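You operate a simulated robot arm through the tools that you are given. There is no shell and no other tool.

The job below is to be done with a simulated robot arm. You get a single attempt, and the scene is never put back.

Task
Crimp the red-taped hose to the size on the job card.
Fine: set the dial, start the motor, feed it to the stop, one stroke, open the dies and lay it in the green tray.

The check looks at the end state, three seconds after you hand in, the way a careful person would. Anything else that was tipped, shoved, dropped, spilled or broken makes it a failure.

Robot
A 6-joint arm with a two-finger parallel gripper, fixed in place. Base frame: the origin is on the floor under the middle of its stand, x ahead of it, y to its left, z up. Units: mm, rad, N and s.
With the tool pointing down near the work surface it reaches from about 440 to 860 mm from the base axis. Its first joint turns from -2.007 to 2.007 rad. Payload 4.2 kg.
The TCP is the grasp point between the finger pads, 23 mm short of the fingertips. In the tool frame z runs along the fingers and y along their closing line. The gripper opens to 94 mm. The fingers are 38 mm wide and 10 mm thick; the gripper's body (54 by 96 mm) begins 39 mm behind the TCP.
Orientation is told as [roll, pitch, yaw] about the base's x, y, z axes, in that order, counted from this pose: with the fingers straight down and closing along the base's y, the tool's x points along the base's -x, its y along +y and its z along -z.

Tools
- The arm moves only by the tool send_rows. Its argument "rows" is a list of rows, each a list of 7 numbers: the shift along the tool's x, y, z in units of 20 mm (1.0 is 20 mm), then the turn, a rotation vector about the tool's x, y, z in units of 8 degrees (1.0 is 8 degrees), then the gripper command, from -1 (fully open) to 1 (shut), values between in proportion. In form: [[x, y, z, ax, ay, az, grip], ...]. A call has 1 to 20 rows; each row shifts and turns the commanded pose from where the row before left it, along the tool's axes as they then stand. A call with a number of a shift or a turn outside -1 to 1 is refused whole. Each row takes 0.2 s and may step no farther than 50 mm and 0.15 rad from the row before; otherwise, or with a gripper value out of range, the whole call is refused. Where a pose cannot be reached the arm comes as near as it can. A force on the tool above 40 N (or 10 N above the force at the start of the call, whichever is more), or a blocked arm, ends the call early, and 0.2 s more pass. Each finger travels about 108 mm/s and halts on what it meets, pressing with about 25 N; the grip force reading is that of the motor and also rises with nothing between the fingers. The clock runs only during rows and for 0.2 s after the last one: add rows that do not move to give the fingers time. It gives the time, the measured TCP pose, the force on the tool (base axes), the opening and the grip force at its end, in the units of the frame above (readings bear some noise), with the torque about the TCP (base axes, N m) and any sound that the robot's microphone picked up.
- Cameras (640 x 400 px; columns grow to the right, rows downward): "scene" is fixed at [220.4, -648.8, 1693.2]; the picture's right is [0.90, -0.44, 0.00], its down [-0.33, -0.68, -0.65] and it looks along [0.29, 0.58, -0.76] (base axes); focal length 274 px, centre (320, 200). "wrist" rides on the gripper at [86, 16, -75] in the tool frame; the picture's right is [-0.18, 0.98, 0.00], its down [-0.58, -0.11, -0.81] and it looks along [-0.79, -0.15, 0.59] (tool axes); focal length 243 px, centre (320, 200). There is no depth. A picture from a camera that has moved, and an enlarged one, comes with that camera's place and axes in the base frame and with its lens.
- snapshot(camera): a new picture of that camera. The clock stands still meanwhile.
- slide_trunk(by): slides the trunk up (or, below 0, down) by that many mm; the arm rides with it, the base frame stays. It gives what a move gives, with no picture.
- close_up(camera, box): a new picture of the part [left, top, right, bottom] of that camera's present view, enlarged. The clock stands still meanwhile.
- hand_in(): hands the job in; it is judged then, once.

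Nothing tells you positions but the pictures and the camera data. Unless the task says otherwise, let go and move clear before handing in.

The tools are called as a command line: name --pt "numbers of a row" for each row, then --argument value for the rest, lists and objects as JSON in quotes. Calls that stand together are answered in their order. send_rows: Moves the arm, as the interface text tells. Its arguments: {"type":"object","properties":{"rows":{"type":"array","items":{"type":"array","items":{"type":"number"}}}},"required":["rows"]} The other tools are called the same way: slide_trunk (by) moves the trunk up or down; snapshot (camera) takes a picture; close_up (camera, box) takes an enlarged picture of a part of a camera's view; hand_in () hands the job in.

At the start:

```text
clock: 0.0
eef_pos: [298.7, -368.5, 1462.7]
tool_rot: [-0.001, 0.0, 0.0]
force: [0.0, -0.6, 0.2]
torque: [0.02, 0.0, 0.0]
grip_width: 94.0
finger_force: 0.0
trunk travel left (down, up): [-847.0, 143.0]
```

scene: 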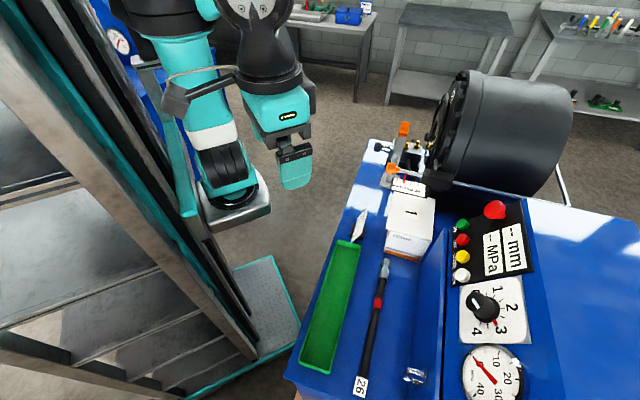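
wrist: 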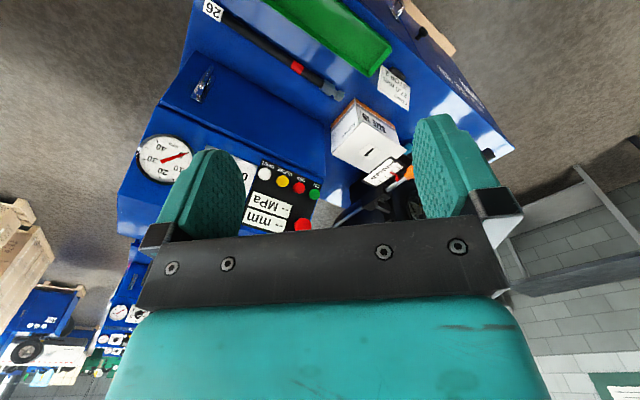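

I see a hose crimping bench with a blue table, a green tray, a red-taped hose, a dial, and buttons. I'll take close-ups first to read the job card, the dial and the buttons.

close_up --camera "scene" --box '[440, 180, 560, 255]'

close_up --camera "scene" --box '[440, 250, 560, 400]'

close_up --camera "scene" --box '[340, 110, 460, 260]'

close_up --camera "scene" --box '[290, 230, 450, 400]'

close_up --camera "wrist" --box '[330, 50, 430, 120]'

close_up --camera "wrist" --box '[190, 0, 430, 240]'

```text
5.33 times, centred on (500, 218) of scene
camera zoom: at [220.4, -648.8, 1693.2], right [0.9, -0.44, 0.0], down [-0.33, -0.68, -0.65], along [0.29, 0.58, -0.76], focal length 1458 px, centre (-640, 107)
```

zoom: 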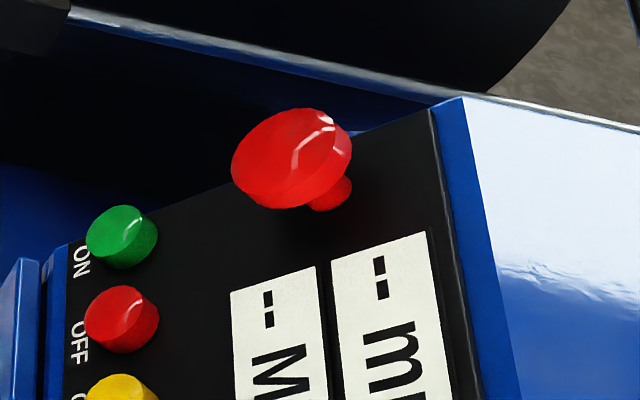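

```text
2.67 times, centred on (500, 325) of scene
camera zoom: at [220.4, -648.8, 1693.2], right [0.9, -0.44, 0.0], down [-0.33, -0.68, -0.65], along [0.29, 0.58, -0.76], focal length 729 px, centre (-160, -133)
```

zoom: 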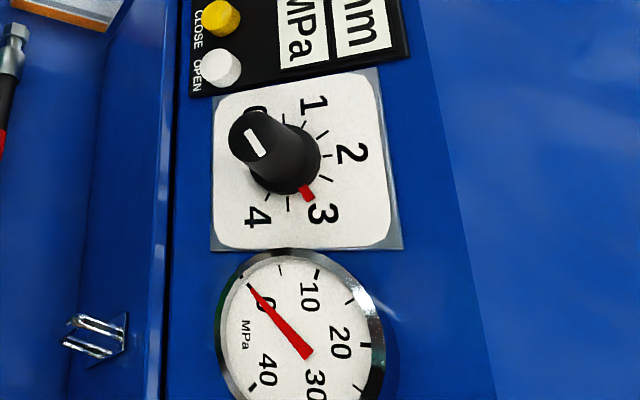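

```text
2.67 times, centred on (400, 185) of scene
camera zoom: at [220.4, -648.8, 1693.2], right [0.9, -0.44, 0.0], down [-0.33, -0.68, -0.65], along [0.29, 0.58, -0.76], focal length 729 px, centre (107, 240)
```

zoom: 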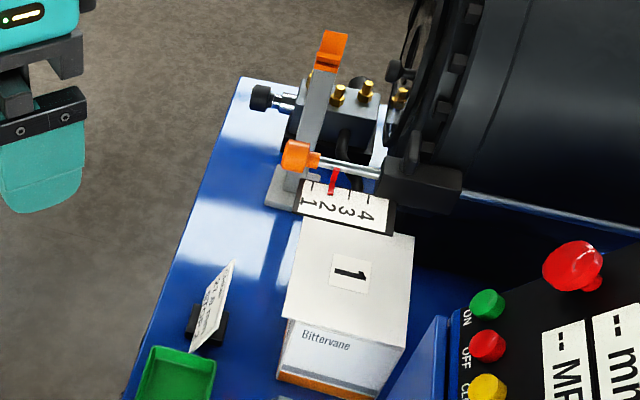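

```text
2.35 times, centred on (370, 315) of scene
camera zoom: at [220.4, -648.8, 1693.2], right [0.9, -0.44, 0.0], down [-0.33, -0.68, -0.65], along [0.29, 0.58, -0.76], focal length 643 px, centre (202, -71)
```

zoom: 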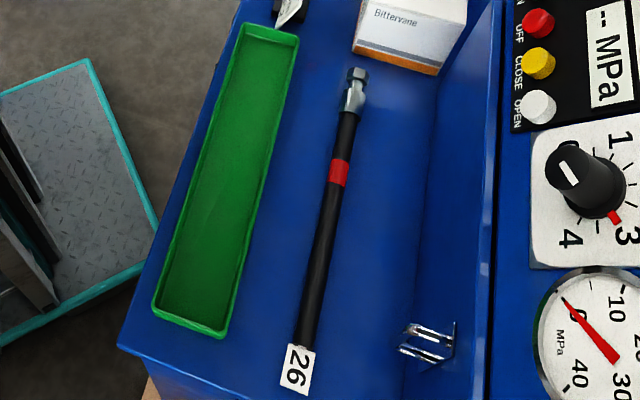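

```text
5.71 times, centred on (380, 85) of wrist
camera zoom: at [211.5, -352.9, 1538.6], right [0.18, 0.98, 0.0], down [0.58, -0.11, 0.81], along [0.79, -0.15, -0.59], focal length 1386 px, centre (-23, 857)
```

zoom: 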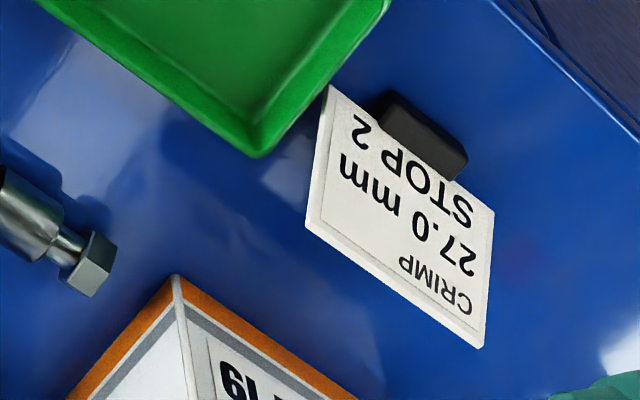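

```text
1.67 times, centred on (310, 120) of wrist
camera zoom: at [211.5, -352.9, 1538.6], right [0.18, 0.98, 0.0], down [0.58, -0.11, 0.81], along [0.79, -0.15, -0.59], focal length 404 px, centre (337, 333)
```

zoom: 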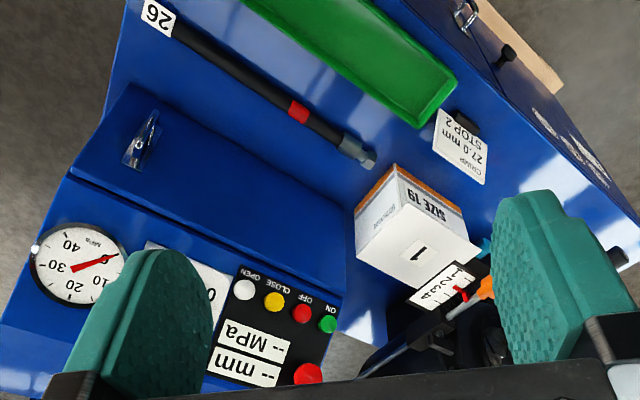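

The card reads CRIMP 27.0 mm and STOP 2, and the dial now points near 3. Next I want a closer look at the die head, the stop scale, the labels and the hose.

close_up --camera "scene" --box '[365, 110, 445, 160]'

close_up --camera "scene" --box '[370, 150, 450, 200]'

close_up --camera "scene" --box '[415, 60, 495, 200]'

close_up --camera "wrist" --box '[300, 100, 460, 240]'

close_up --camera "scene" --box '[460, 275, 530, 345]'

```text
8.00 times, centred on (405, 135) of scene
camera zoom: at [220.4, -648.8, 1693.2], right [0.9, -0.44, 0.0], down [-0.33, -0.68, -0.65], along [0.29, 0.58, -0.76], focal length 2188 px, centre (-360, 720)
```

zoom: 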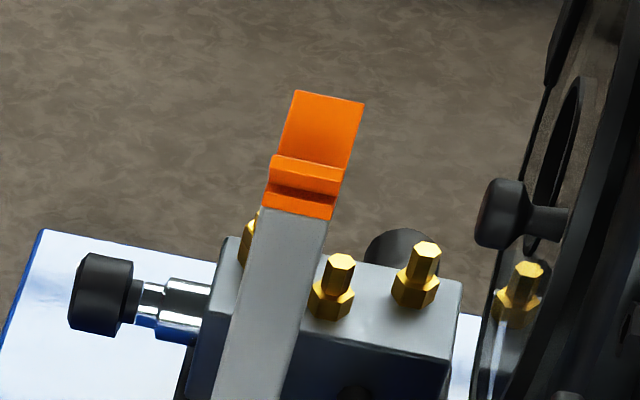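

```text
8.00 times, centred on (410, 175) of scene
camera zoom: at [220.4, -648.8, 1693.2], right [0.9, -0.44, 0.0], down [-0.33, -0.68, -0.65], along [0.29, 0.58, -0.76], focal length 2188 px, centre (-400, 400)
```

zoom: 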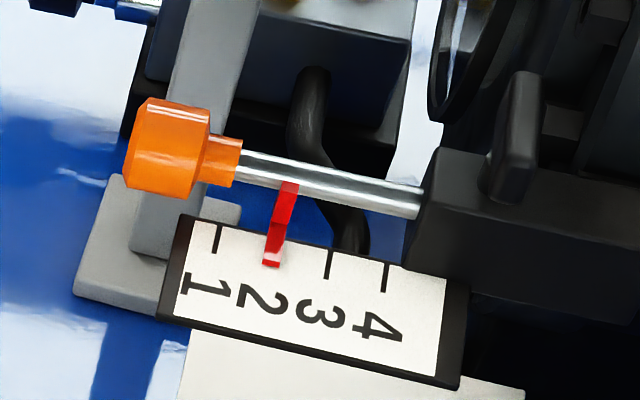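

```text
2.86 times, centred on (455, 130) of scene
camera zoom: at [220.4, -648.8, 1693.2], right [0.9, -0.44, 0.0], down [-0.33, -0.68, -0.65], along [0.29, 0.58, -0.76], focal length 781 px, centre (-66, 400)
```

zoom: 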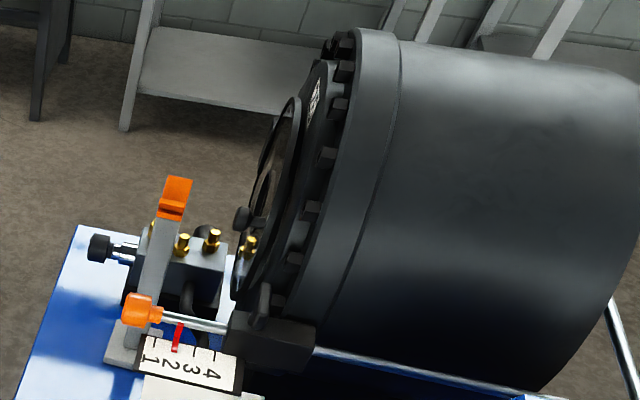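

```text
2.86 times, centred on (380, 170) of wrist
camera zoom: at [211.5, -352.9, 1538.6], right [0.18, 0.98, 0.0], down [0.58, -0.11, 0.81], along [0.79, -0.15, -0.59], focal length 693 px, centre (149, 286)
```

zoom: 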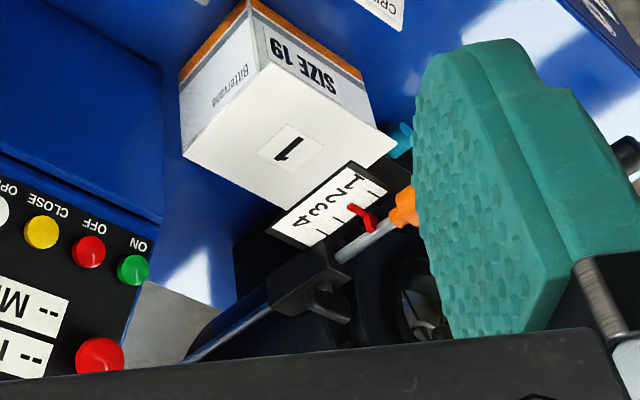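

```text
5.71 times, centred on (495, 310) of scene
camera zoom: at [220.4, -648.8, 1693.2], right [0.9, -0.44, 0.0], down [-0.33, -0.68, -0.65], along [0.29, 0.58, -0.76], focal length 1563 px, centre (-680, -429)
```

zoom: 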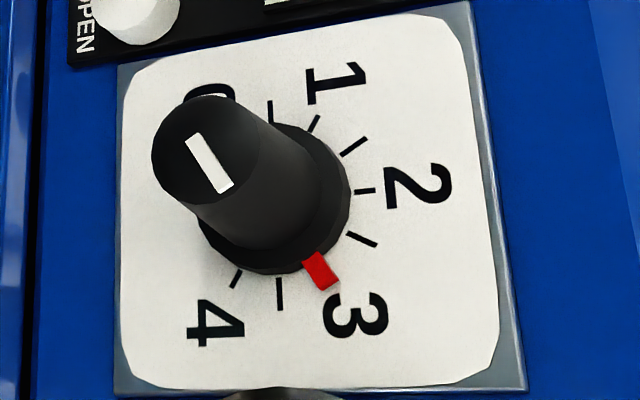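

The red stop pointer is already at 2, and the dial is at 3. To set the dial I need the die size, so I'll swing the wrist camera round to the front of the drum. The space up here is free.

send_rows --pt "-1 0.9 0 0 0 0 -1" --pt "-1 0.9 0 0 0 0 -1" --pt "-1 0.9 0 0 0 0 -1" --pt "-1 0.9 0 0 0 0 -1" --pt "-1 0.9 0 0 0 0 -1" --pt "-1 0.9 0 0 0 0 -1" --pt "-1 0.9 0 0 0 0 -1" --pt "-1 0.9 0 0 0 0 -1" --pt "-1 0.9 0 0 0 0 -1" --pt "0 1 0 0 0 0 -1" --pt "0 1 0 0 0 0 -1" --pt "0 1 0 0 0 0 -1" --pt "0 1 0 0 0 0 -1" --pt "0 1 0 0 0 0 -1" --pt "0 1 0 0 0 0 -1" --pt "0 1 0 0 0 0 -1" --pt "0 1 0 0 0 0 -1" --pt "0 1 0 0 0 0 -1"

```text
clock: 3.8
eef_pos: [476.9, -24.7, 1463.5]
tool_rot: [0.001, -0.002, 0.001]
force: [-0.1, -0.5, -0.5]
torque: [0.03, 0.0, 0.04]
grip_width: 93.9
finger_force: 0.0
trunk travel left (down, up): [-847.0, 143.0]
```

The arm moved as commanded. I'll go on in +y and turn the camera toward the drum face.

send_rows --pt "0 1 0 0 0 0.5 -1" --pt "0 1 0 0 0 0.5 -1" --pt "0 1 0 0 0 0.5 -1" --pt "0 1 0 0 0 0.5 -1" --pt "0 1 0 0 0 0.5 -1" --pt "0 1 0 0 0 0 -1" --pt "0 1 0 0 0 0 -1" --pt "0 1 0 0 0 0 -1" --pt "0 1 0 0 0 0 -1"

snapshot --camera "wrist"

```text
clock: 5.8
eef_pos: [517.8, 148.0, 1462.1]
tool_rot: [0.002, 0.0, -0.348]
force: [0.4, -0.6, -0.1]
torque: [0.01, 0.01, -0.02]
grip_width: 94.0
finger_force: 0.1
trunk travel left (down, up): [-847.0, 143.0]
```

```text
taken
camera wrist: at [442.0, 191.5, 1537.1], right [0.51, 0.86, 0.0], down [0.51, -0.3, 0.81], along [0.69, -0.41, -0.59], focal length 243 px, centre (320, 200)
```

wrist: 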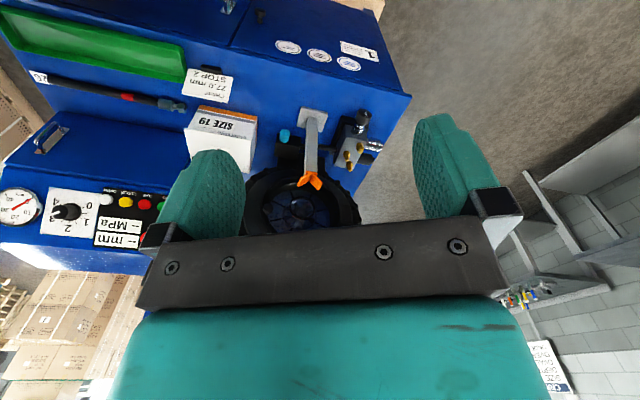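

close_up --camera "wrist" --box '[230, 90, 410, 250]'

close_up --camera "wrist" --box '[230, 150, 370, 240]'

close_up --camera "wrist" --box '[260, 20, 400, 110]'

close_up --camera "wrist" --box '[0, 0, 260, 160]'

```text
2.50 times, centred on (320, 170) of wrist
camera zoom: at [442.0, 191.5, 1537.1], right [0.51, 0.86, 0.0], down [0.51, -0.3, 0.81], along [0.69, -0.41, -0.59], focal length 606 px, centre (320, 275)
```

zoom: 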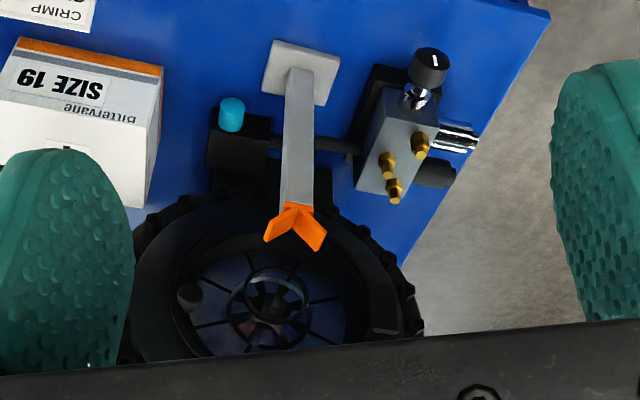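

```text
4.44 times, centred on (300, 195) of wrist
camera zoom: at [442.0, 191.5, 1537.1], right [0.51, 0.86, 0.0], down [0.51, -0.3, 0.81], along [0.69, -0.41, -0.59], focal length 1078 px, centre (409, 222)
```

zoom: 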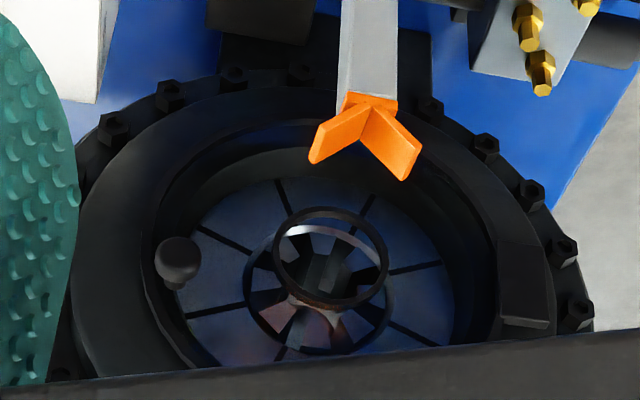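

```text
4.44 times, centred on (330, 65) of wrist
camera zoom: at [442.0, 191.5, 1537.1], right [0.51, 0.86, 0.0], down [0.51, -0.3, 0.81], along [0.69, -0.41, -0.59], focal length 1078 px, centre (276, 800)
```

zoom: 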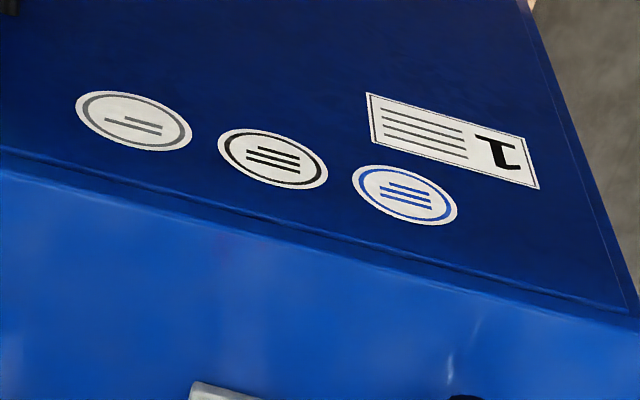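

```text
2.46 times, centred on (130, 80) of wrist
camera zoom: at [442.0, 191.5, 1537.1], right [0.51, 0.86, 0.0], down [0.51, -0.3, 0.81], along [0.69, -0.41, -0.59], focal length 597 px, centre (788, 495)
```

zoom: 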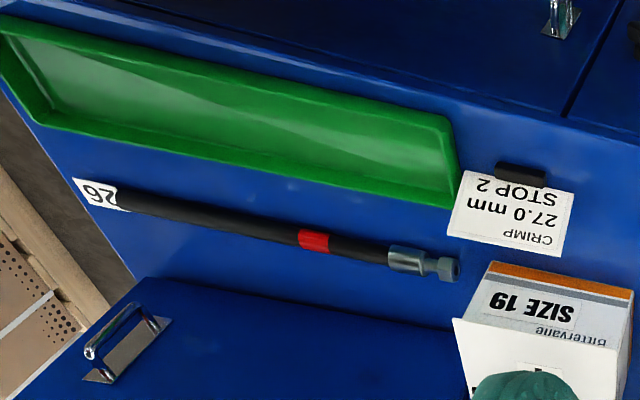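

The drum's front carries a V-rest (the orange V) on the die axis, and the stop scale is up at about z=1130. I'll lower the trunk a little and tilt the camera up so I can read the markings on the drum front and dies.

slide_trunk --by -150

send_rows --pt "0 0 0 0 -1 0 -1" --pt "0 0 0 0 -1 0 -1" --pt "0 0 0 0 -1 0 -1" --pt "0 0 0 0 -1 0 -1" --pt "0 0 0 0 -1 0 -1"

snapshot --camera "wrist"

snapshot --camera "scene"

```text
clock: 7.5
eef_pos: [517.9, 148.1, 1312.0]
tool_rot: [0.001, 0.0, -0.348]
force: [-0.1, 0.1, -0.7]
torque: [-0.01, 0.03, 0.0]
grip_width: 94.3
finger_force: 0.0
trunk travel left (down, up): [-697.0, 293.0]
```

```text
clock: 8.8
eef_pos: [518.9, 146.9, 1311.5]
tool_rot: [0.0, -0.001, -0.349]
force: [1.1, 1.2, 0.4]
torque: [-0.01, -0.01, 0.0]
grip_width: 94.1
finger_force: 0.2
out of reach, approached as far as the arm can: row 1, 2, 3, 4, 5
trunk travel left (down, up): [-697.0, 293.0]
```

```text
taken
camera wrist: at [442.0, 191.5, 1387.1], right [0.51, 0.86, 0.0], down [0.51, -0.3, 0.81], along [0.69, -0.41, -0.59], focal length 243 px, centre (320, 200)
```

wrist: 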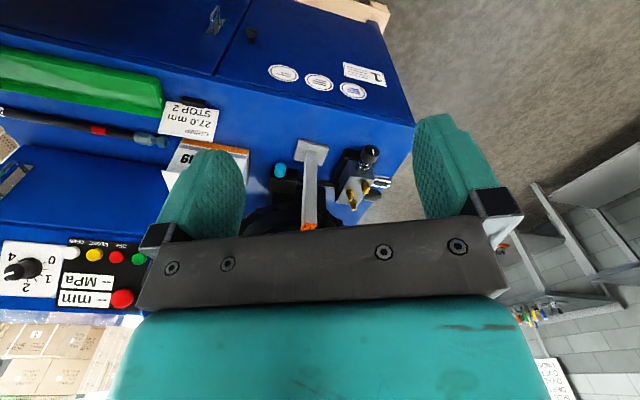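

```text
taken
```

scene: 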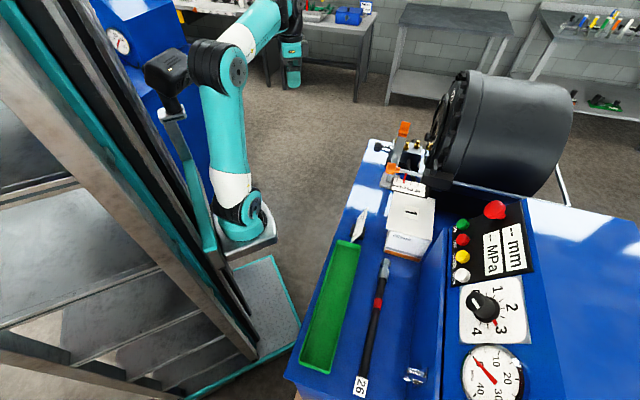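

Tilting up was out of reach this close in. I'll move outward first and then try the tilt again.

send_rows --pt "0 0 0 0 0 0 -1" --pt "-1 1 0 0 0 0 -1" --pt "-1 1 0 0 0 0 -1" --pt "-1 1 0 0 0 0 -1" --pt "-1 1 0 0 0 0 -1" --pt "-1 1 0 0 0 0 -1" --pt "-1 0 0 0 0 0 -1"

```text
clock: 10.3
eef_pos: [662.8, 202.7, 1309.9]
tool_rot: [-0.001, 0.0, -0.348]
force: [-0.5, 0.1, 0.3]
torque: [0.0, -0.03, 0.01]
grip_width: 94.0
finger_force: 0.2
trunk travel left (down, up): [-697.0, 293.0]
```

send_rows --pt "0 0 0 0 -1 0 -1" --pt "0 0 0 0 -1 0 -1" --pt "0 0 0 0 -1 0 -1" --pt "0 0 0 0 -1 0 -1" --pt "0 0 0 0 -1 0 -1"

snapshot --camera "wrist"

```text
clock: 11.6
eef_pos: [666.7, 200.5, 1310.3]
tool_rot: [0.005, -0.551, -0.35]
force: [0.1, -0.2, -0.1]
torque: [-0.02, -0.01, 0.01]
grip_width: 93.9
finger_force: 0.0
out of reach, approached as far as the arm can: row 5
trunk travel left (down, up): [-697.0, 293.0]
```

```text
taken
camera wrist: at [563.6, 252.5, 1330.2], right [0.48, 0.87, 0.1], down [0.03, -0.13, 0.99], along [0.88, -0.47, -0.09], focal length 243 px, centre (320, 200)
```

wrist: 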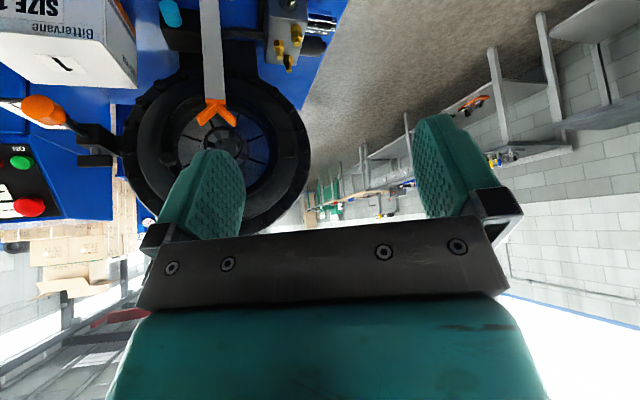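

The drum face is visible, but a finger covers part of it. I'll yaw so it falls between the fingers.

send_rows --pt "0 0 0 0.52 0 0.85 -1" --pt "0 0 0 0.52 0 0.85 -1" --pt "0 0 0 0.52 0 0.85 -1"

snapshot --camera "wrist"

close_up --camera "wrist" --box '[230, 40, 410, 240]'

close_up --camera "wrist" --box '[0, 0, 240, 200]'

```text
clock: 12.3
eef_pos: [663.7, 157.7, 1288.5]
tool_rot: [0.036, -0.464, -0.761]
force: [-0.3, 0.5, 0.0]
torque: [-0.01, 0.0, -0.03]
grip_width: 93.9
finger_force: 0.0
out of reach, approached as far as the arm can: row 1, 2, 3
trunk travel left (down, up): [-697.0, 293.0]
```

```text
taken
camera wrist: at [591.6, 242.8, 1317.4], right [0.79, 0.61, 0.11], down [0.02, -0.21, 0.98], along [0.62, -0.77, -0.18], focal length 243 px, centre (320, 200)
```

wrist: 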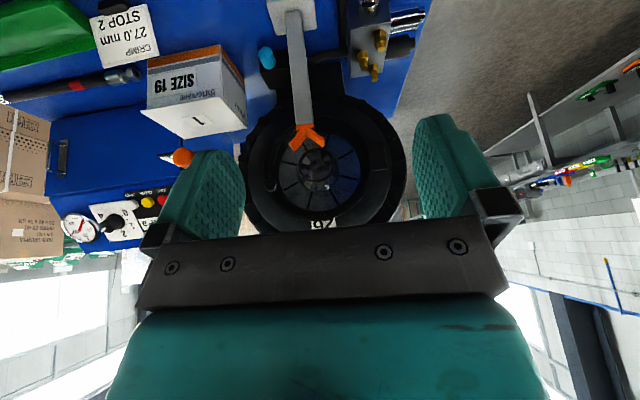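

```text
2.00 times, centred on (320, 140) of wrist
camera zoom: at [591.6, 242.8, 1317.4], right [0.79, 0.61, 0.11], down [0.02, -0.21, 0.98], along [0.62, -0.77, -0.18], focal length 485 px, centre (320, 320)
```

zoom: 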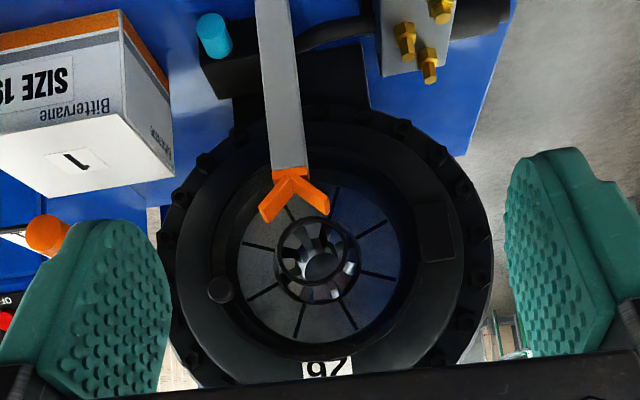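

```text
2.00 times, centred on (120, 100) of wrist
camera zoom: at [591.6, 242.8, 1317.4], right [0.79, 0.61, 0.11], down [0.02, -0.21, 0.98], along [0.62, -0.77, -0.18], focal length 485 px, centre (720, 400)
```

zoom: 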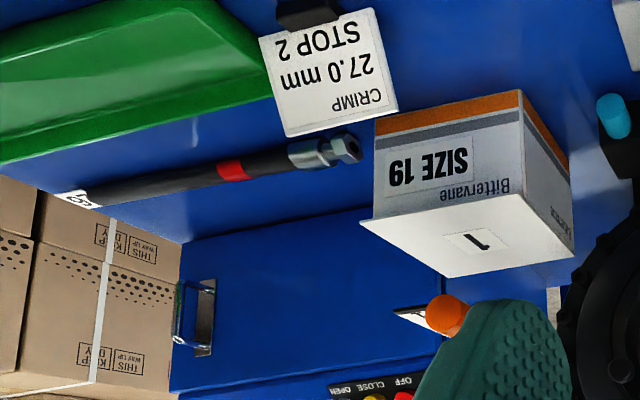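

close_up --camera "wrist" --box '[300, 205, 348, 235]'

close_up --camera "wrist" --box '[280, 130, 360, 210]'

close_up --camera "scene" --box '[345, 370, 377, 400]'

snapshot --camera "scene"

```text
13.33 times, centred on (324, 220) of wrist
camera zoom: at [591.6, 242.8, 1317.4], right [0.79, 0.61, 0.11], down [0.02, -0.21, 0.98], along [0.62, -0.77, -0.18], focal length 3235 px, centre (267, -67)
```

zoom: 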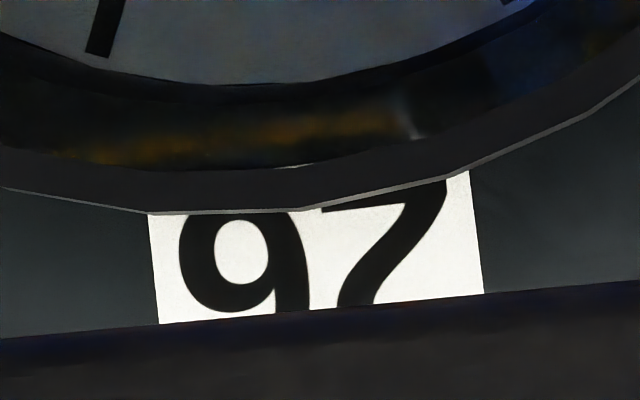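

```text
5.00 times, centred on (320, 170) of wrist
camera zoom: at [591.6, 242.8, 1317.4], right [0.79, 0.61, 0.11], down [0.02, -0.21, 0.98], along [0.62, -0.77, -0.18], focal length 1213 px, centre (320, 350)
```

zoom: 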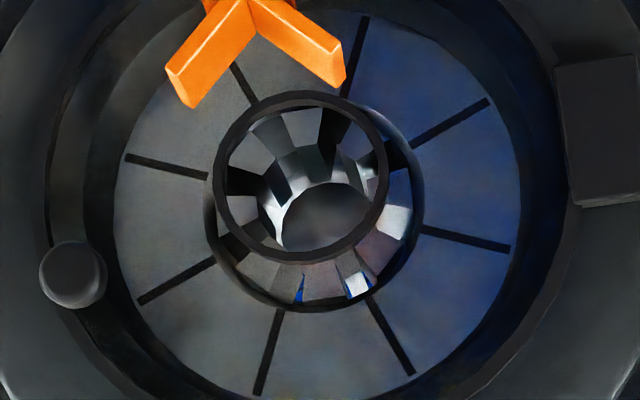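

```text
13.33 times, centred on (361, 385) of scene
camera zoom: at [220.4, -648.8, 1693.2], right [0.9, -0.44, 0.0], down [-0.33, -0.68, -0.65], along [0.29, 0.58, -0.76], focal length 3646 px, centre (-227, -2267)
```

zoom: 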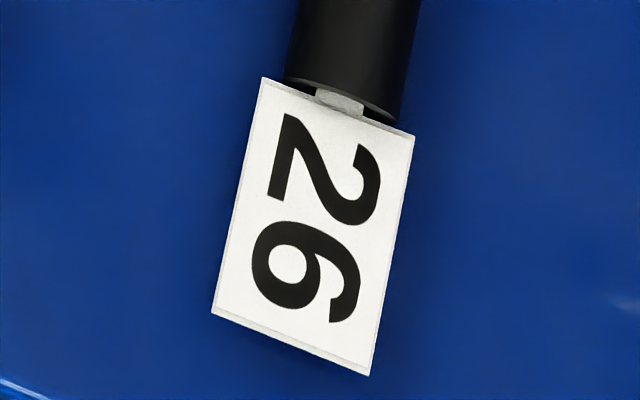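

```text
taken
```

scene: 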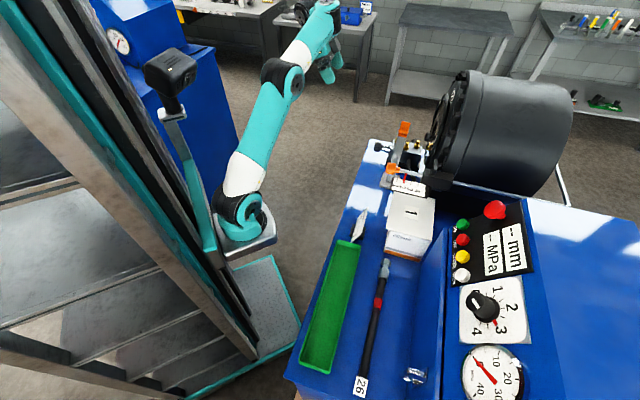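

The drum carries a 26 die set and the hose tag also reads 26. For 27.0 mm the dial should therefore go to 1.0. The card asks for STOP 2 and the stop is already there. I'll level the tool and head for a square-on view of the control panel.

send_rows --pt "0 0 0 0 0.83 0 -1" --pt "0 0 0 0 0.83 0 -1" --pt "0 0 0 0 0.83 0 -1" --pt "0 0 0 0 0.83 0 -1"

slide_trunk --by 87

```text
clock: 13.3
eef_pos: [663.4, 158.6, 1289.0]
tool_rot: [0.017, -0.043, -0.747]
force: [0.1, 0.6, -0.6]
torque: [0.0, 0.05, -0.01]
grip_width: 94.0
finger_force: 0.0
trunk travel left (down, up): [-697.0, 293.0]
```

```text
clock: 14.6
eef_pos: [663.5, 159.9, 1375.5]
tool_rot: [0.017, -0.044, -0.751]
force: [0.7, 0.5, -0.3]
torque: [-0.02, -0.01, 0.01]
grip_width: 93.9
finger_force: 0.0
trunk travel left (down, up): [-784.0, 206.0]
```

Level again apart from a small residual tilt, which I'll correct on the way to the panel.

send_rows --pt "0 0 0 0.12 0.315 0 -1" --pt "-0.41 -1 0 0 0 0 -1" --pt "-0.41 -1 0 0 0 0 -1" --pt "-0.41 -1 0 0 0 0 -1" --pt "-0.41 -1 0 0 0 0 -1" --pt "-0.41 -1 0 0 0 0 -1" --pt "-0.41 -1 0 0 0 0 -1" --pt "-0.41 -1 0 0 0 0 -1" --pt "-0.41 -1 0 0 0 0 -1" --pt "-0.41 -1 0 0 0 0 -1" --pt "-0.41 -1 0 0 0 0 -1" --pt "-0.41 -1 0 0 0 0 -1" --pt "-0.41 -1 0 0 0 0 -1" --pt "-0.41 -1 0 0 0 0 -1" --pt "-0.41 -1 0 0 0 0 -1" --pt "-0.41 -1 0 0 0 0 -1"

send_rows --pt "-0.41 -1 0 0 0 0 -1" --pt "-0.41 -1 0 0 0 0 -1" --pt "-0.41 -1 0 0 0 0 -1" --pt "-0.41 -1 0 0 0 0 -1" --pt "-0.41 -1 0 0 0 0 -1" --pt "-0.41 -1 0 0 0 0 -1" --pt "-0.41 -1 0 0 0 0 -1" --pt "-0.41 -1 0 0 0 0 -1" --pt "-0.41 -1 0 0 0 0 -1" --pt "-0.41 -1 0 0 0 0 -1" --pt "-0.41 -1 0 0 0 0 -1" --pt "-0.41 -1 0 0 0 0 -1" --pt "-0.41 -1 0 0 0 0 -1" --pt "-0.41 -1 0 0 0 0 -1" --pt "-0.41 -1 0 0 0 -0.6 -1" --pt "-0.41 -1 0 0 0 -0.6 -1"

snapshot --camera "wrist"

```text
clock: 18.0
eef_pos: [547.5, -144.2, 1375.8]
tool_rot: [0.004, -0.002, -0.75]
force: [0.4, 0.7, 0.3]
torque: [-0.03, -0.01, 0.0]
grip_width: 94.1
finger_force: 0.1
trunk travel left (down, up): [-784.0, 206.0]
```

```text
clock: 21.4
eef_pos: [429.4, -470.9, 1374.6]
tool_rot: [0.003, -0.003, -0.58]
force: [0.6, 0.4, 0.4]
torque: [-0.03, 0.02, 0.01]
grip_width: 93.8
finger_force: 0.0
trunk travel left (down, up): [-784.0, 206.0]
```

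```text
taken
camera wrist: at [364.9, -410.8, 1450.1], right [0.69, 0.72, 0.0], down [0.42, -0.41, 0.81], along [0.58, -0.56, -0.59], focal length 243 px, centre (320, 200)
```

wrist: 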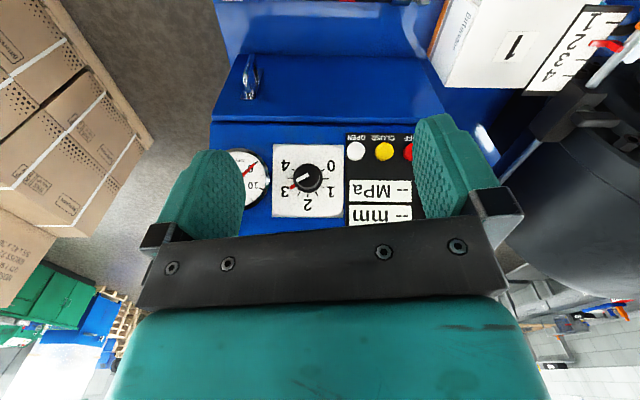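

The panel is nearly square-on to the camera, with the picture upside down. I'll zoom in on the dial and panel.

close_up --camera "wrist" --box '[265, 135, 350, 220]'

close_up --camera "wrist" --box '[200, 120, 430, 235]'

close_up --camera "wrist" --box '[420, 0, 640, 140]'

```text
4.71 times, centred on (308, 178) of wrist
camera zoom: at [364.9, -410.8, 1450.1], right [0.69, 0.72, 0.0], down [0.42, -0.41, 0.81], along [0.58, -0.56, -0.59], focal length 1142 px, centre (379, 306)
```

zoom: 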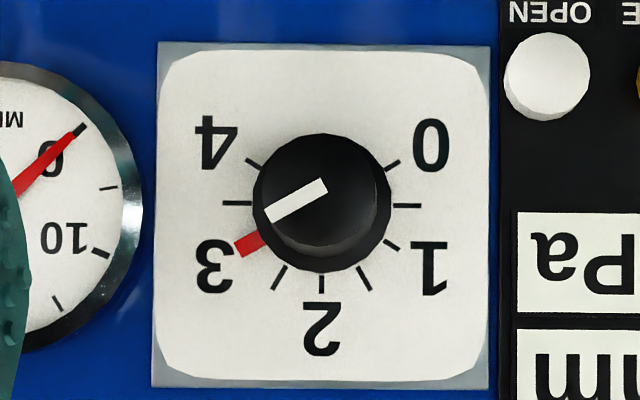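

```text
2.78 times, centred on (315, 178) of wrist
camera zoom: at [364.9, -410.8, 1450.1], right [0.69, 0.72, 0.0], down [0.42, -0.41, 0.81], along [0.58, -0.56, -0.59], focal length 675 px, centre (334, 263)
```

zoom: 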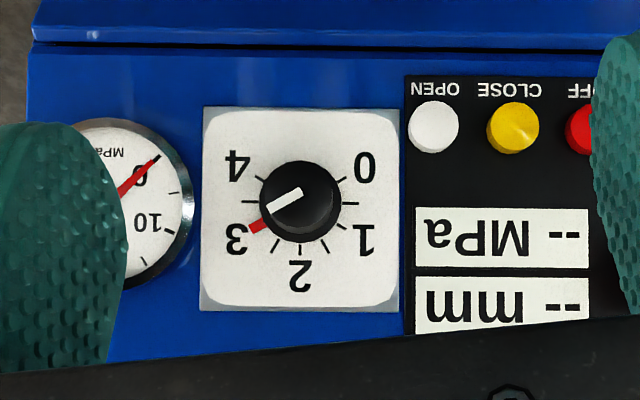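

```text
2.86 times, centred on (530, 70) of wrist
camera zoom: at [364.9, -410.8, 1450.1], right [0.69, 0.72, 0.0], down [0.42, -0.41, 0.81], along [0.58, -0.56, -0.59], focal length 693 px, centre (-280, 571)
```

zoom: 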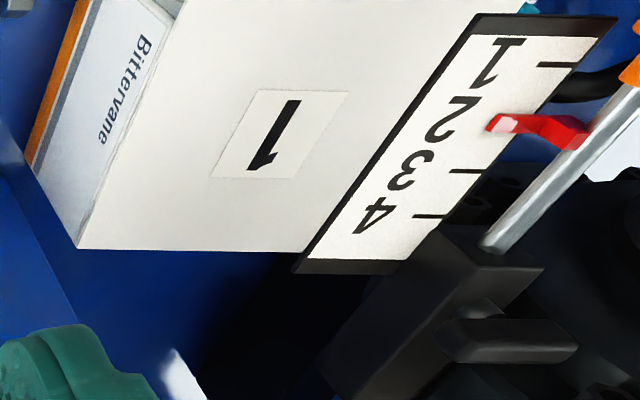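

The dial is 60° per unit, so going from 3 to 1 is 120° counter-clockwise. The dial base is at about (566,-631,1190) on a panel sloping about 55°, and the bench is turned 45°. I'll go in front of the dial and tilt the tool to match the panel normal.

send_rows --pt "0 0 0 0 0 0.73 -1" --pt "0 0 0 0 0 0.74 -1" --pt "-0.86 -0.11 0.87 0 0 0 -1" --pt "-0.86 -0.11 0.87 0 0 0 -1" --pt "-0.86 -0.11 0.87 0 0 0 -1" --pt "-0.86 -0.11 0.87 0 0 0 -1" --pt "-0.86 -0.11 0.87 0 0 0 -1" --pt "-0.86 -0.11 0.87 0 0 0 -1" --pt "-0.86 -0.11 0.87 0 0 0 -1"

send_rows --pt "0 0 0 0 -0.98 0 -1" --pt "0 0 0 0 -0.98 0 -1" --pt "0 0 0 0 -0.98 0 -1" --pt "0 0 0 0 -0.98 0 -1" --pt "0 0 0 0 -0.98 0 -1" --pt "0 0 0 0 -0.98 0 -1" --pt "0 0 0 0 -0.98 0 -1"

snapshot --camera "scene"

snapshot --camera "wrist"

```text
clock: 23.4
eef_pos: [501.8, -563.9, 1255.2]
tool_rot: [0.001, -0.003, -0.786]
force: [0.1, 0.9, -0.3]
torque: [-0.04, 0.01, 0.02]
grip_width: 94.0
finger_force: 0.0
trunk travel left (down, up): [-784.0, 206.0]
```

```text
clock: 25.0
eef_pos: [504.4, -563.2, 1255.7]
tool_rot: [0.003, -0.963, -0.79]
force: [-0.3, -0.4, -0.5]
torque: [0.02, -0.01, 0.02]
grip_width: 93.9
finger_force: 0.1
trunk travel left (down, up): [-784.0, 206.0]
```

```text
taken
```

scene: 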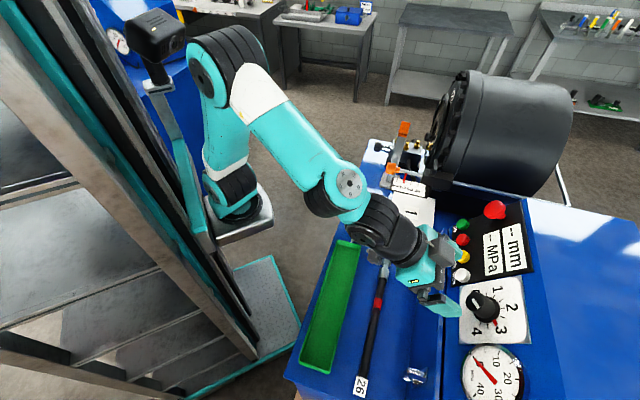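

```text
taken
camera wrist: at [436.4, -475.0, 1227.1], right [0.77, 0.62, 0.15], down [-0.31, 0.16, 0.94], along [0.56, -0.77, 0.31], focal length 243 px, centre (320, 200)
```

wrist: 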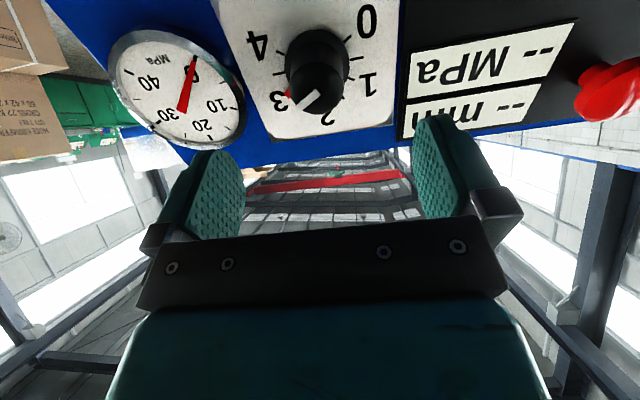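

The tool is now parallel to the panel normal. I'll zoom in to check the alignment with the knob axis.

close_up --camera "wrist" --box '[220, 0, 420, 140]'

close_up --camera "scene" --box '[400, 210, 540, 350]'

```text
2.86 times, centred on (320, 70) of wrist
camera zoom: at [436.4, -475.0, 1227.1], right [0.77, 0.62, 0.15], down [-0.31, 0.16, 0.94], along [0.56, -0.77, 0.31], focal length 693 px, centre (320, 571)
```

zoom: 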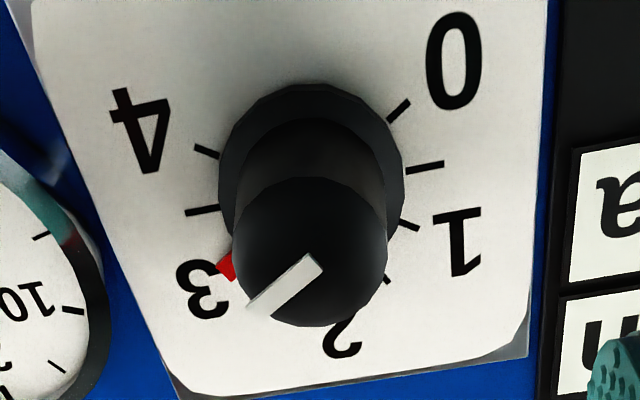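

```text
2.86 times, centred on (470, 280) of scene
camera zoom: at [220.4, -648.8, 1693.2], right [0.9, -0.44, 0.0], down [-0.33, -0.68, -0.65], along [0.29, 0.58, -0.76], focal length 781 px, centre (-109, -29)
```

zoom: 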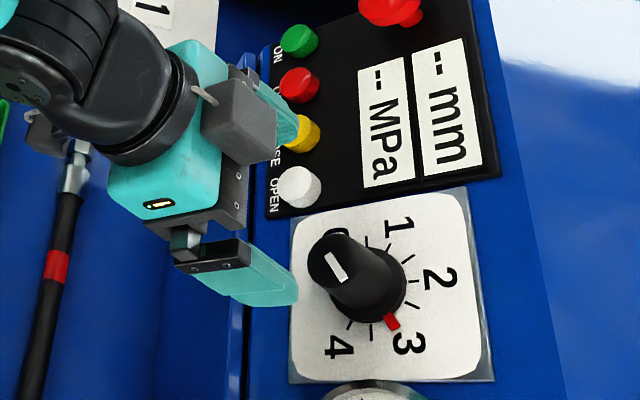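

The knob axis matches the tool axis to within 3 mm. I'll pre-rotate +60° about the tool axis, correct the small offset, and check that it is reachable.

send_rows --pt "0.1 -0.115 0 0 0 0 -1" --pt "0 0 0 0 0 0.9375 -1" --pt "0 0 0 0 0 0.9375 -1" --pt "0 0 0 0 0 0.9375 -1" --pt "0 0 0 0 0 0.9375 -1" --pt "0 0 0 0 0 0.9375 -1" --pt "0 0 0 0 0 0.9375 -1" --pt "0 0 0 0 0 0.9375 -1" --pt "0 0 0 0 0 0.9375 -1"

snapshot --camera "wrist"

snapshot --camera "scene"

```text
clock: 27.0
eef_pos: [499.0, -565.2, 1250.7]
tool_rot: [0.892, -0.42, -2.04]
force: [-1.2, 0.2, 0.1]
torque: [0.04, 0.02, 0.01]
grip_width: 94.0
finger_force: 0.1
trunk travel left (down, up): [-784.0, 206.0]
```

```text
taken
camera wrist: at [503.1, -452.7, 1271.8], right [0.61, -0.15, 0.77], down [-0.78, -0.01, 0.62], along [-0.09, -0.99, -0.12], focal length 243 px, centre (320, 200)
```

wrist: 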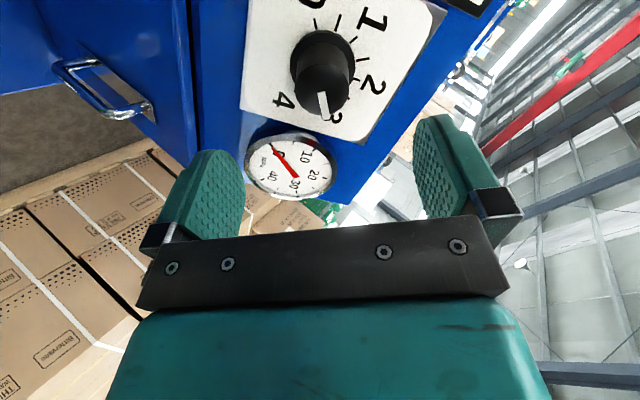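

```text
taken
```

scene: 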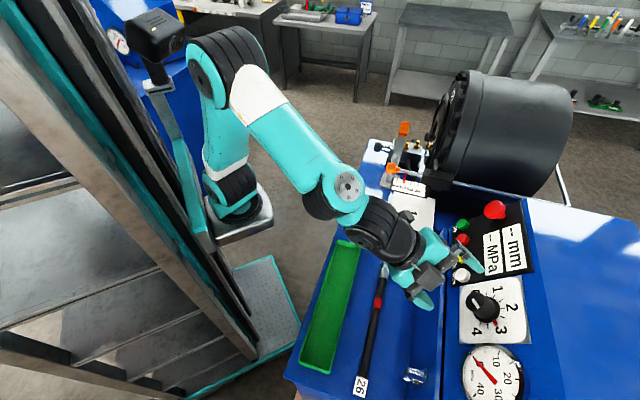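

close_up --camera "wrist" --box '[240, 10, 420, 140]'

```text
3.08 times, centred on (330, 75) of wrist
camera zoom: at [503.1, -452.7, 1271.8], right [0.61, -0.15, 0.77], down [-0.78, -0.01, 0.62], along [-0.09, -0.99, -0.12], focal length 746 px, centre (289, 585)
```

zoom: 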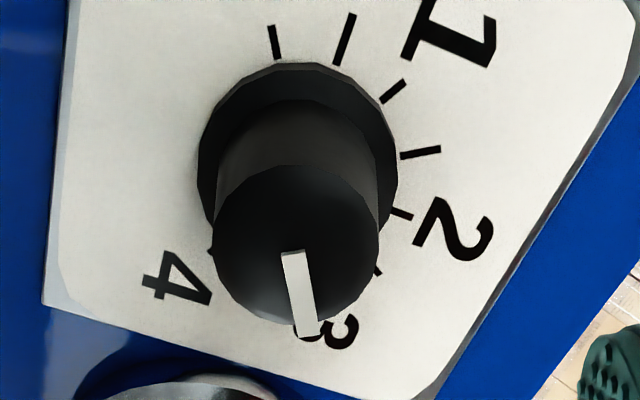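

Knob top is about 2 mm off the axis, so I'll correct that, advance onto the knob with the fingers open, and then close on it.

send_rows --pt "0.1 0.1 0.5 0 0 0 -1" --pt "0 0 1 0 0 0 -1" --pt "0 0 1 0 0 0 -1" --pt "0 0 0.8 0 0 0 -1"

snapshot --camera "wrist"

close_up --camera "scene" --box '[400, 210, 540, 350]'

```text
clock: 28.0
eef_pos: [541.4, -601.3, 1215.0]
tool_rot: [0.892, -0.422, -2.036]
force: [-0.1, 0.3, 0.8]
torque: [0.01, 0.0, -0.01]
grip_width: 93.7
finger_force: 0.2
trunk travel left (down, up): [-784.0, 206.0]
```

```text
taken
camera wrist: at [544.5, -488.5, 1235.5], right [0.62, -0.15, 0.77], down [-0.78, -0.01, 0.62], along [-0.09, -0.99, -0.12], focal length 243 px, centre (320, 200)
```

wrist: 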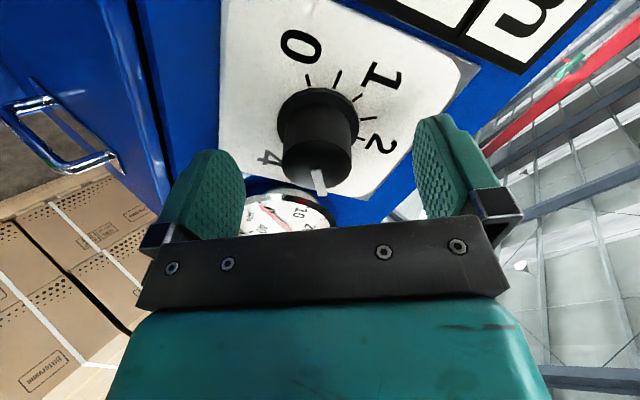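

```text
2.86 times, centred on (470, 280) of scene
camera zoom: at [220.4, -648.8, 1693.2], right [0.9, -0.44, 0.0], down [-0.33, -0.68, -0.65], along [0.29, 0.58, -0.76], focal length 781 px, centre (-109, -29)
```

zoom: 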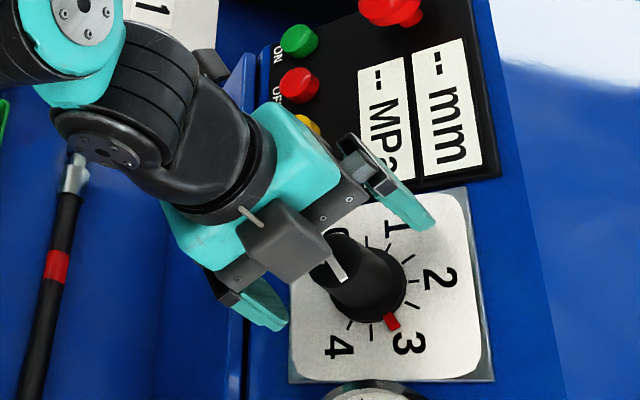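

The knob sits between the fingers. I'll go the last 9 mm and close.

send_rows --pt "0 0 0.45 0 0 0 -1" --pt "0 0 0 0 0 0 0.0" --pt "0 0 0 0 0 0 1" --pt "0 0 0 0 0 0 1" --pt "0 0 0 0 0 0 1"

snapshot --camera "wrist"

```text
clock: 29.2
eef_pos: [544.4, -606.2, 1209.2]
tool_rot: [0.888, -0.416, -2.04]
force: [-4.6, 2.1, -5.6]
torque: [-0.13, 0.04, -0.26]
grip_width: 36.8
finger_force: 44.8
trunk travel left (down, up): [-784.0, 206.0]
```

```text
taken
camera wrist: at [549.0, -494.0, 1229.1], right [0.62, -0.15, 0.77], down [-0.78, -0.01, 0.62], along [-0.09, -0.99, -0.12], focal length 243 px, centre (320, 200)
```

wrist: 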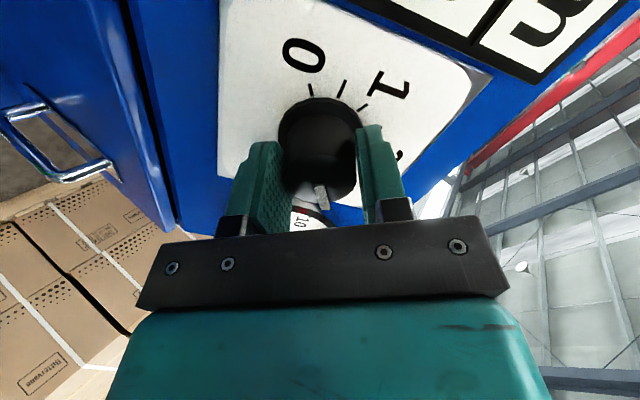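

Firm grip on the knob at 36.8 mm. I'll turn counter-clockwise (negative about tool z), starting with a small part to see how it responds.

send_rows --pt "0 -0.03 0 0 0 -0.5 1" --pt "0 0 0 0 0 -0.9 1" --pt "0 0 0 0 0 -0.9 1" --pt "0 0 0 0 0 -0.9 1"

close_up --camera "wrist" --box '[220, 50, 420, 230]'

```text
clock: 30.2
eef_pos: [544.1, -607.7, 1210.1]
tool_rot: [0.678, -0.74, -1.659]
force: [-3.4, 1.5, -12.7]
torque: [-0.44, 0.04, -0.48]
grip_width: 37.1
finger_force: 44.5
trunk travel left (down, up): [-784.0, 206.0]
```

```text
2.22 times, centred on (320, 140) of wrist
camera zoom: at [520.0, -495.3, 1201.7], right [0.79, 0.21, 0.58], down [-0.59, 0.0, 0.81], along [0.17, -0.98, 0.12], focal length 539 px, centre (320, 333)
```

zoom: 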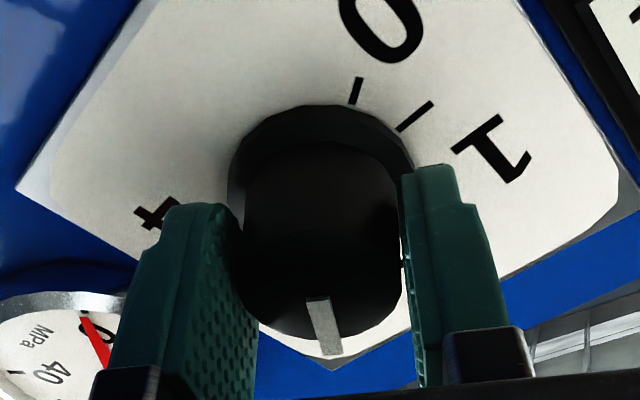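

The knob is turning with the gripper. I'll ease about 1 mm downslope to relieve the side load and keep going.

send_rows --pt "0.041 -0.028 0 0 0 -0.8 1" --pt "0 0 0 0 0 -1 1" --pt "0 0 0 0 0 -1 1" --pt "0 0 0 0 0 -1 1"

close_up --camera "wrist" --box '[220, 50, 420, 230]'

```text
clock: 31.2
eef_pos: [544.1, -606.6, 1207.7]
tool_rot: [0.101, -0.957, -0.91]
force: [-10.5, 3.5, -9.2]
torque: [-0.26, 0.08, -0.34]
grip_width: 36.7
finger_force: 44.8
trunk travel left (down, up): [-784.0, 206.0]
```

```text
2.22 times, centred on (320, 140) of wrist
camera zoom: at [481.7, -514.6, 1182.4], right [0.79, 0.58, 0.21], down [-0.34, 0.13, 0.93], along [0.51, -0.8, 0.3], focal length 539 px, centre (320, 333)
```

zoom: 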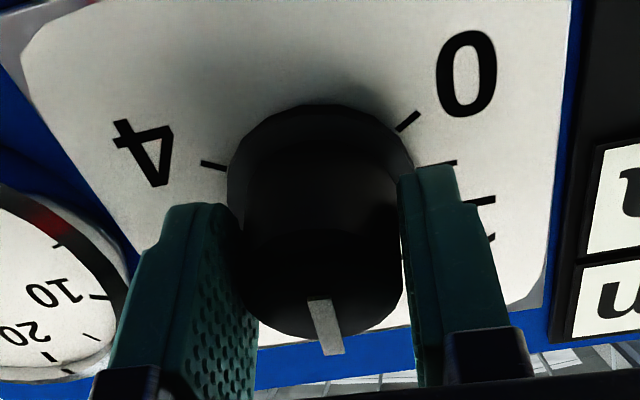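

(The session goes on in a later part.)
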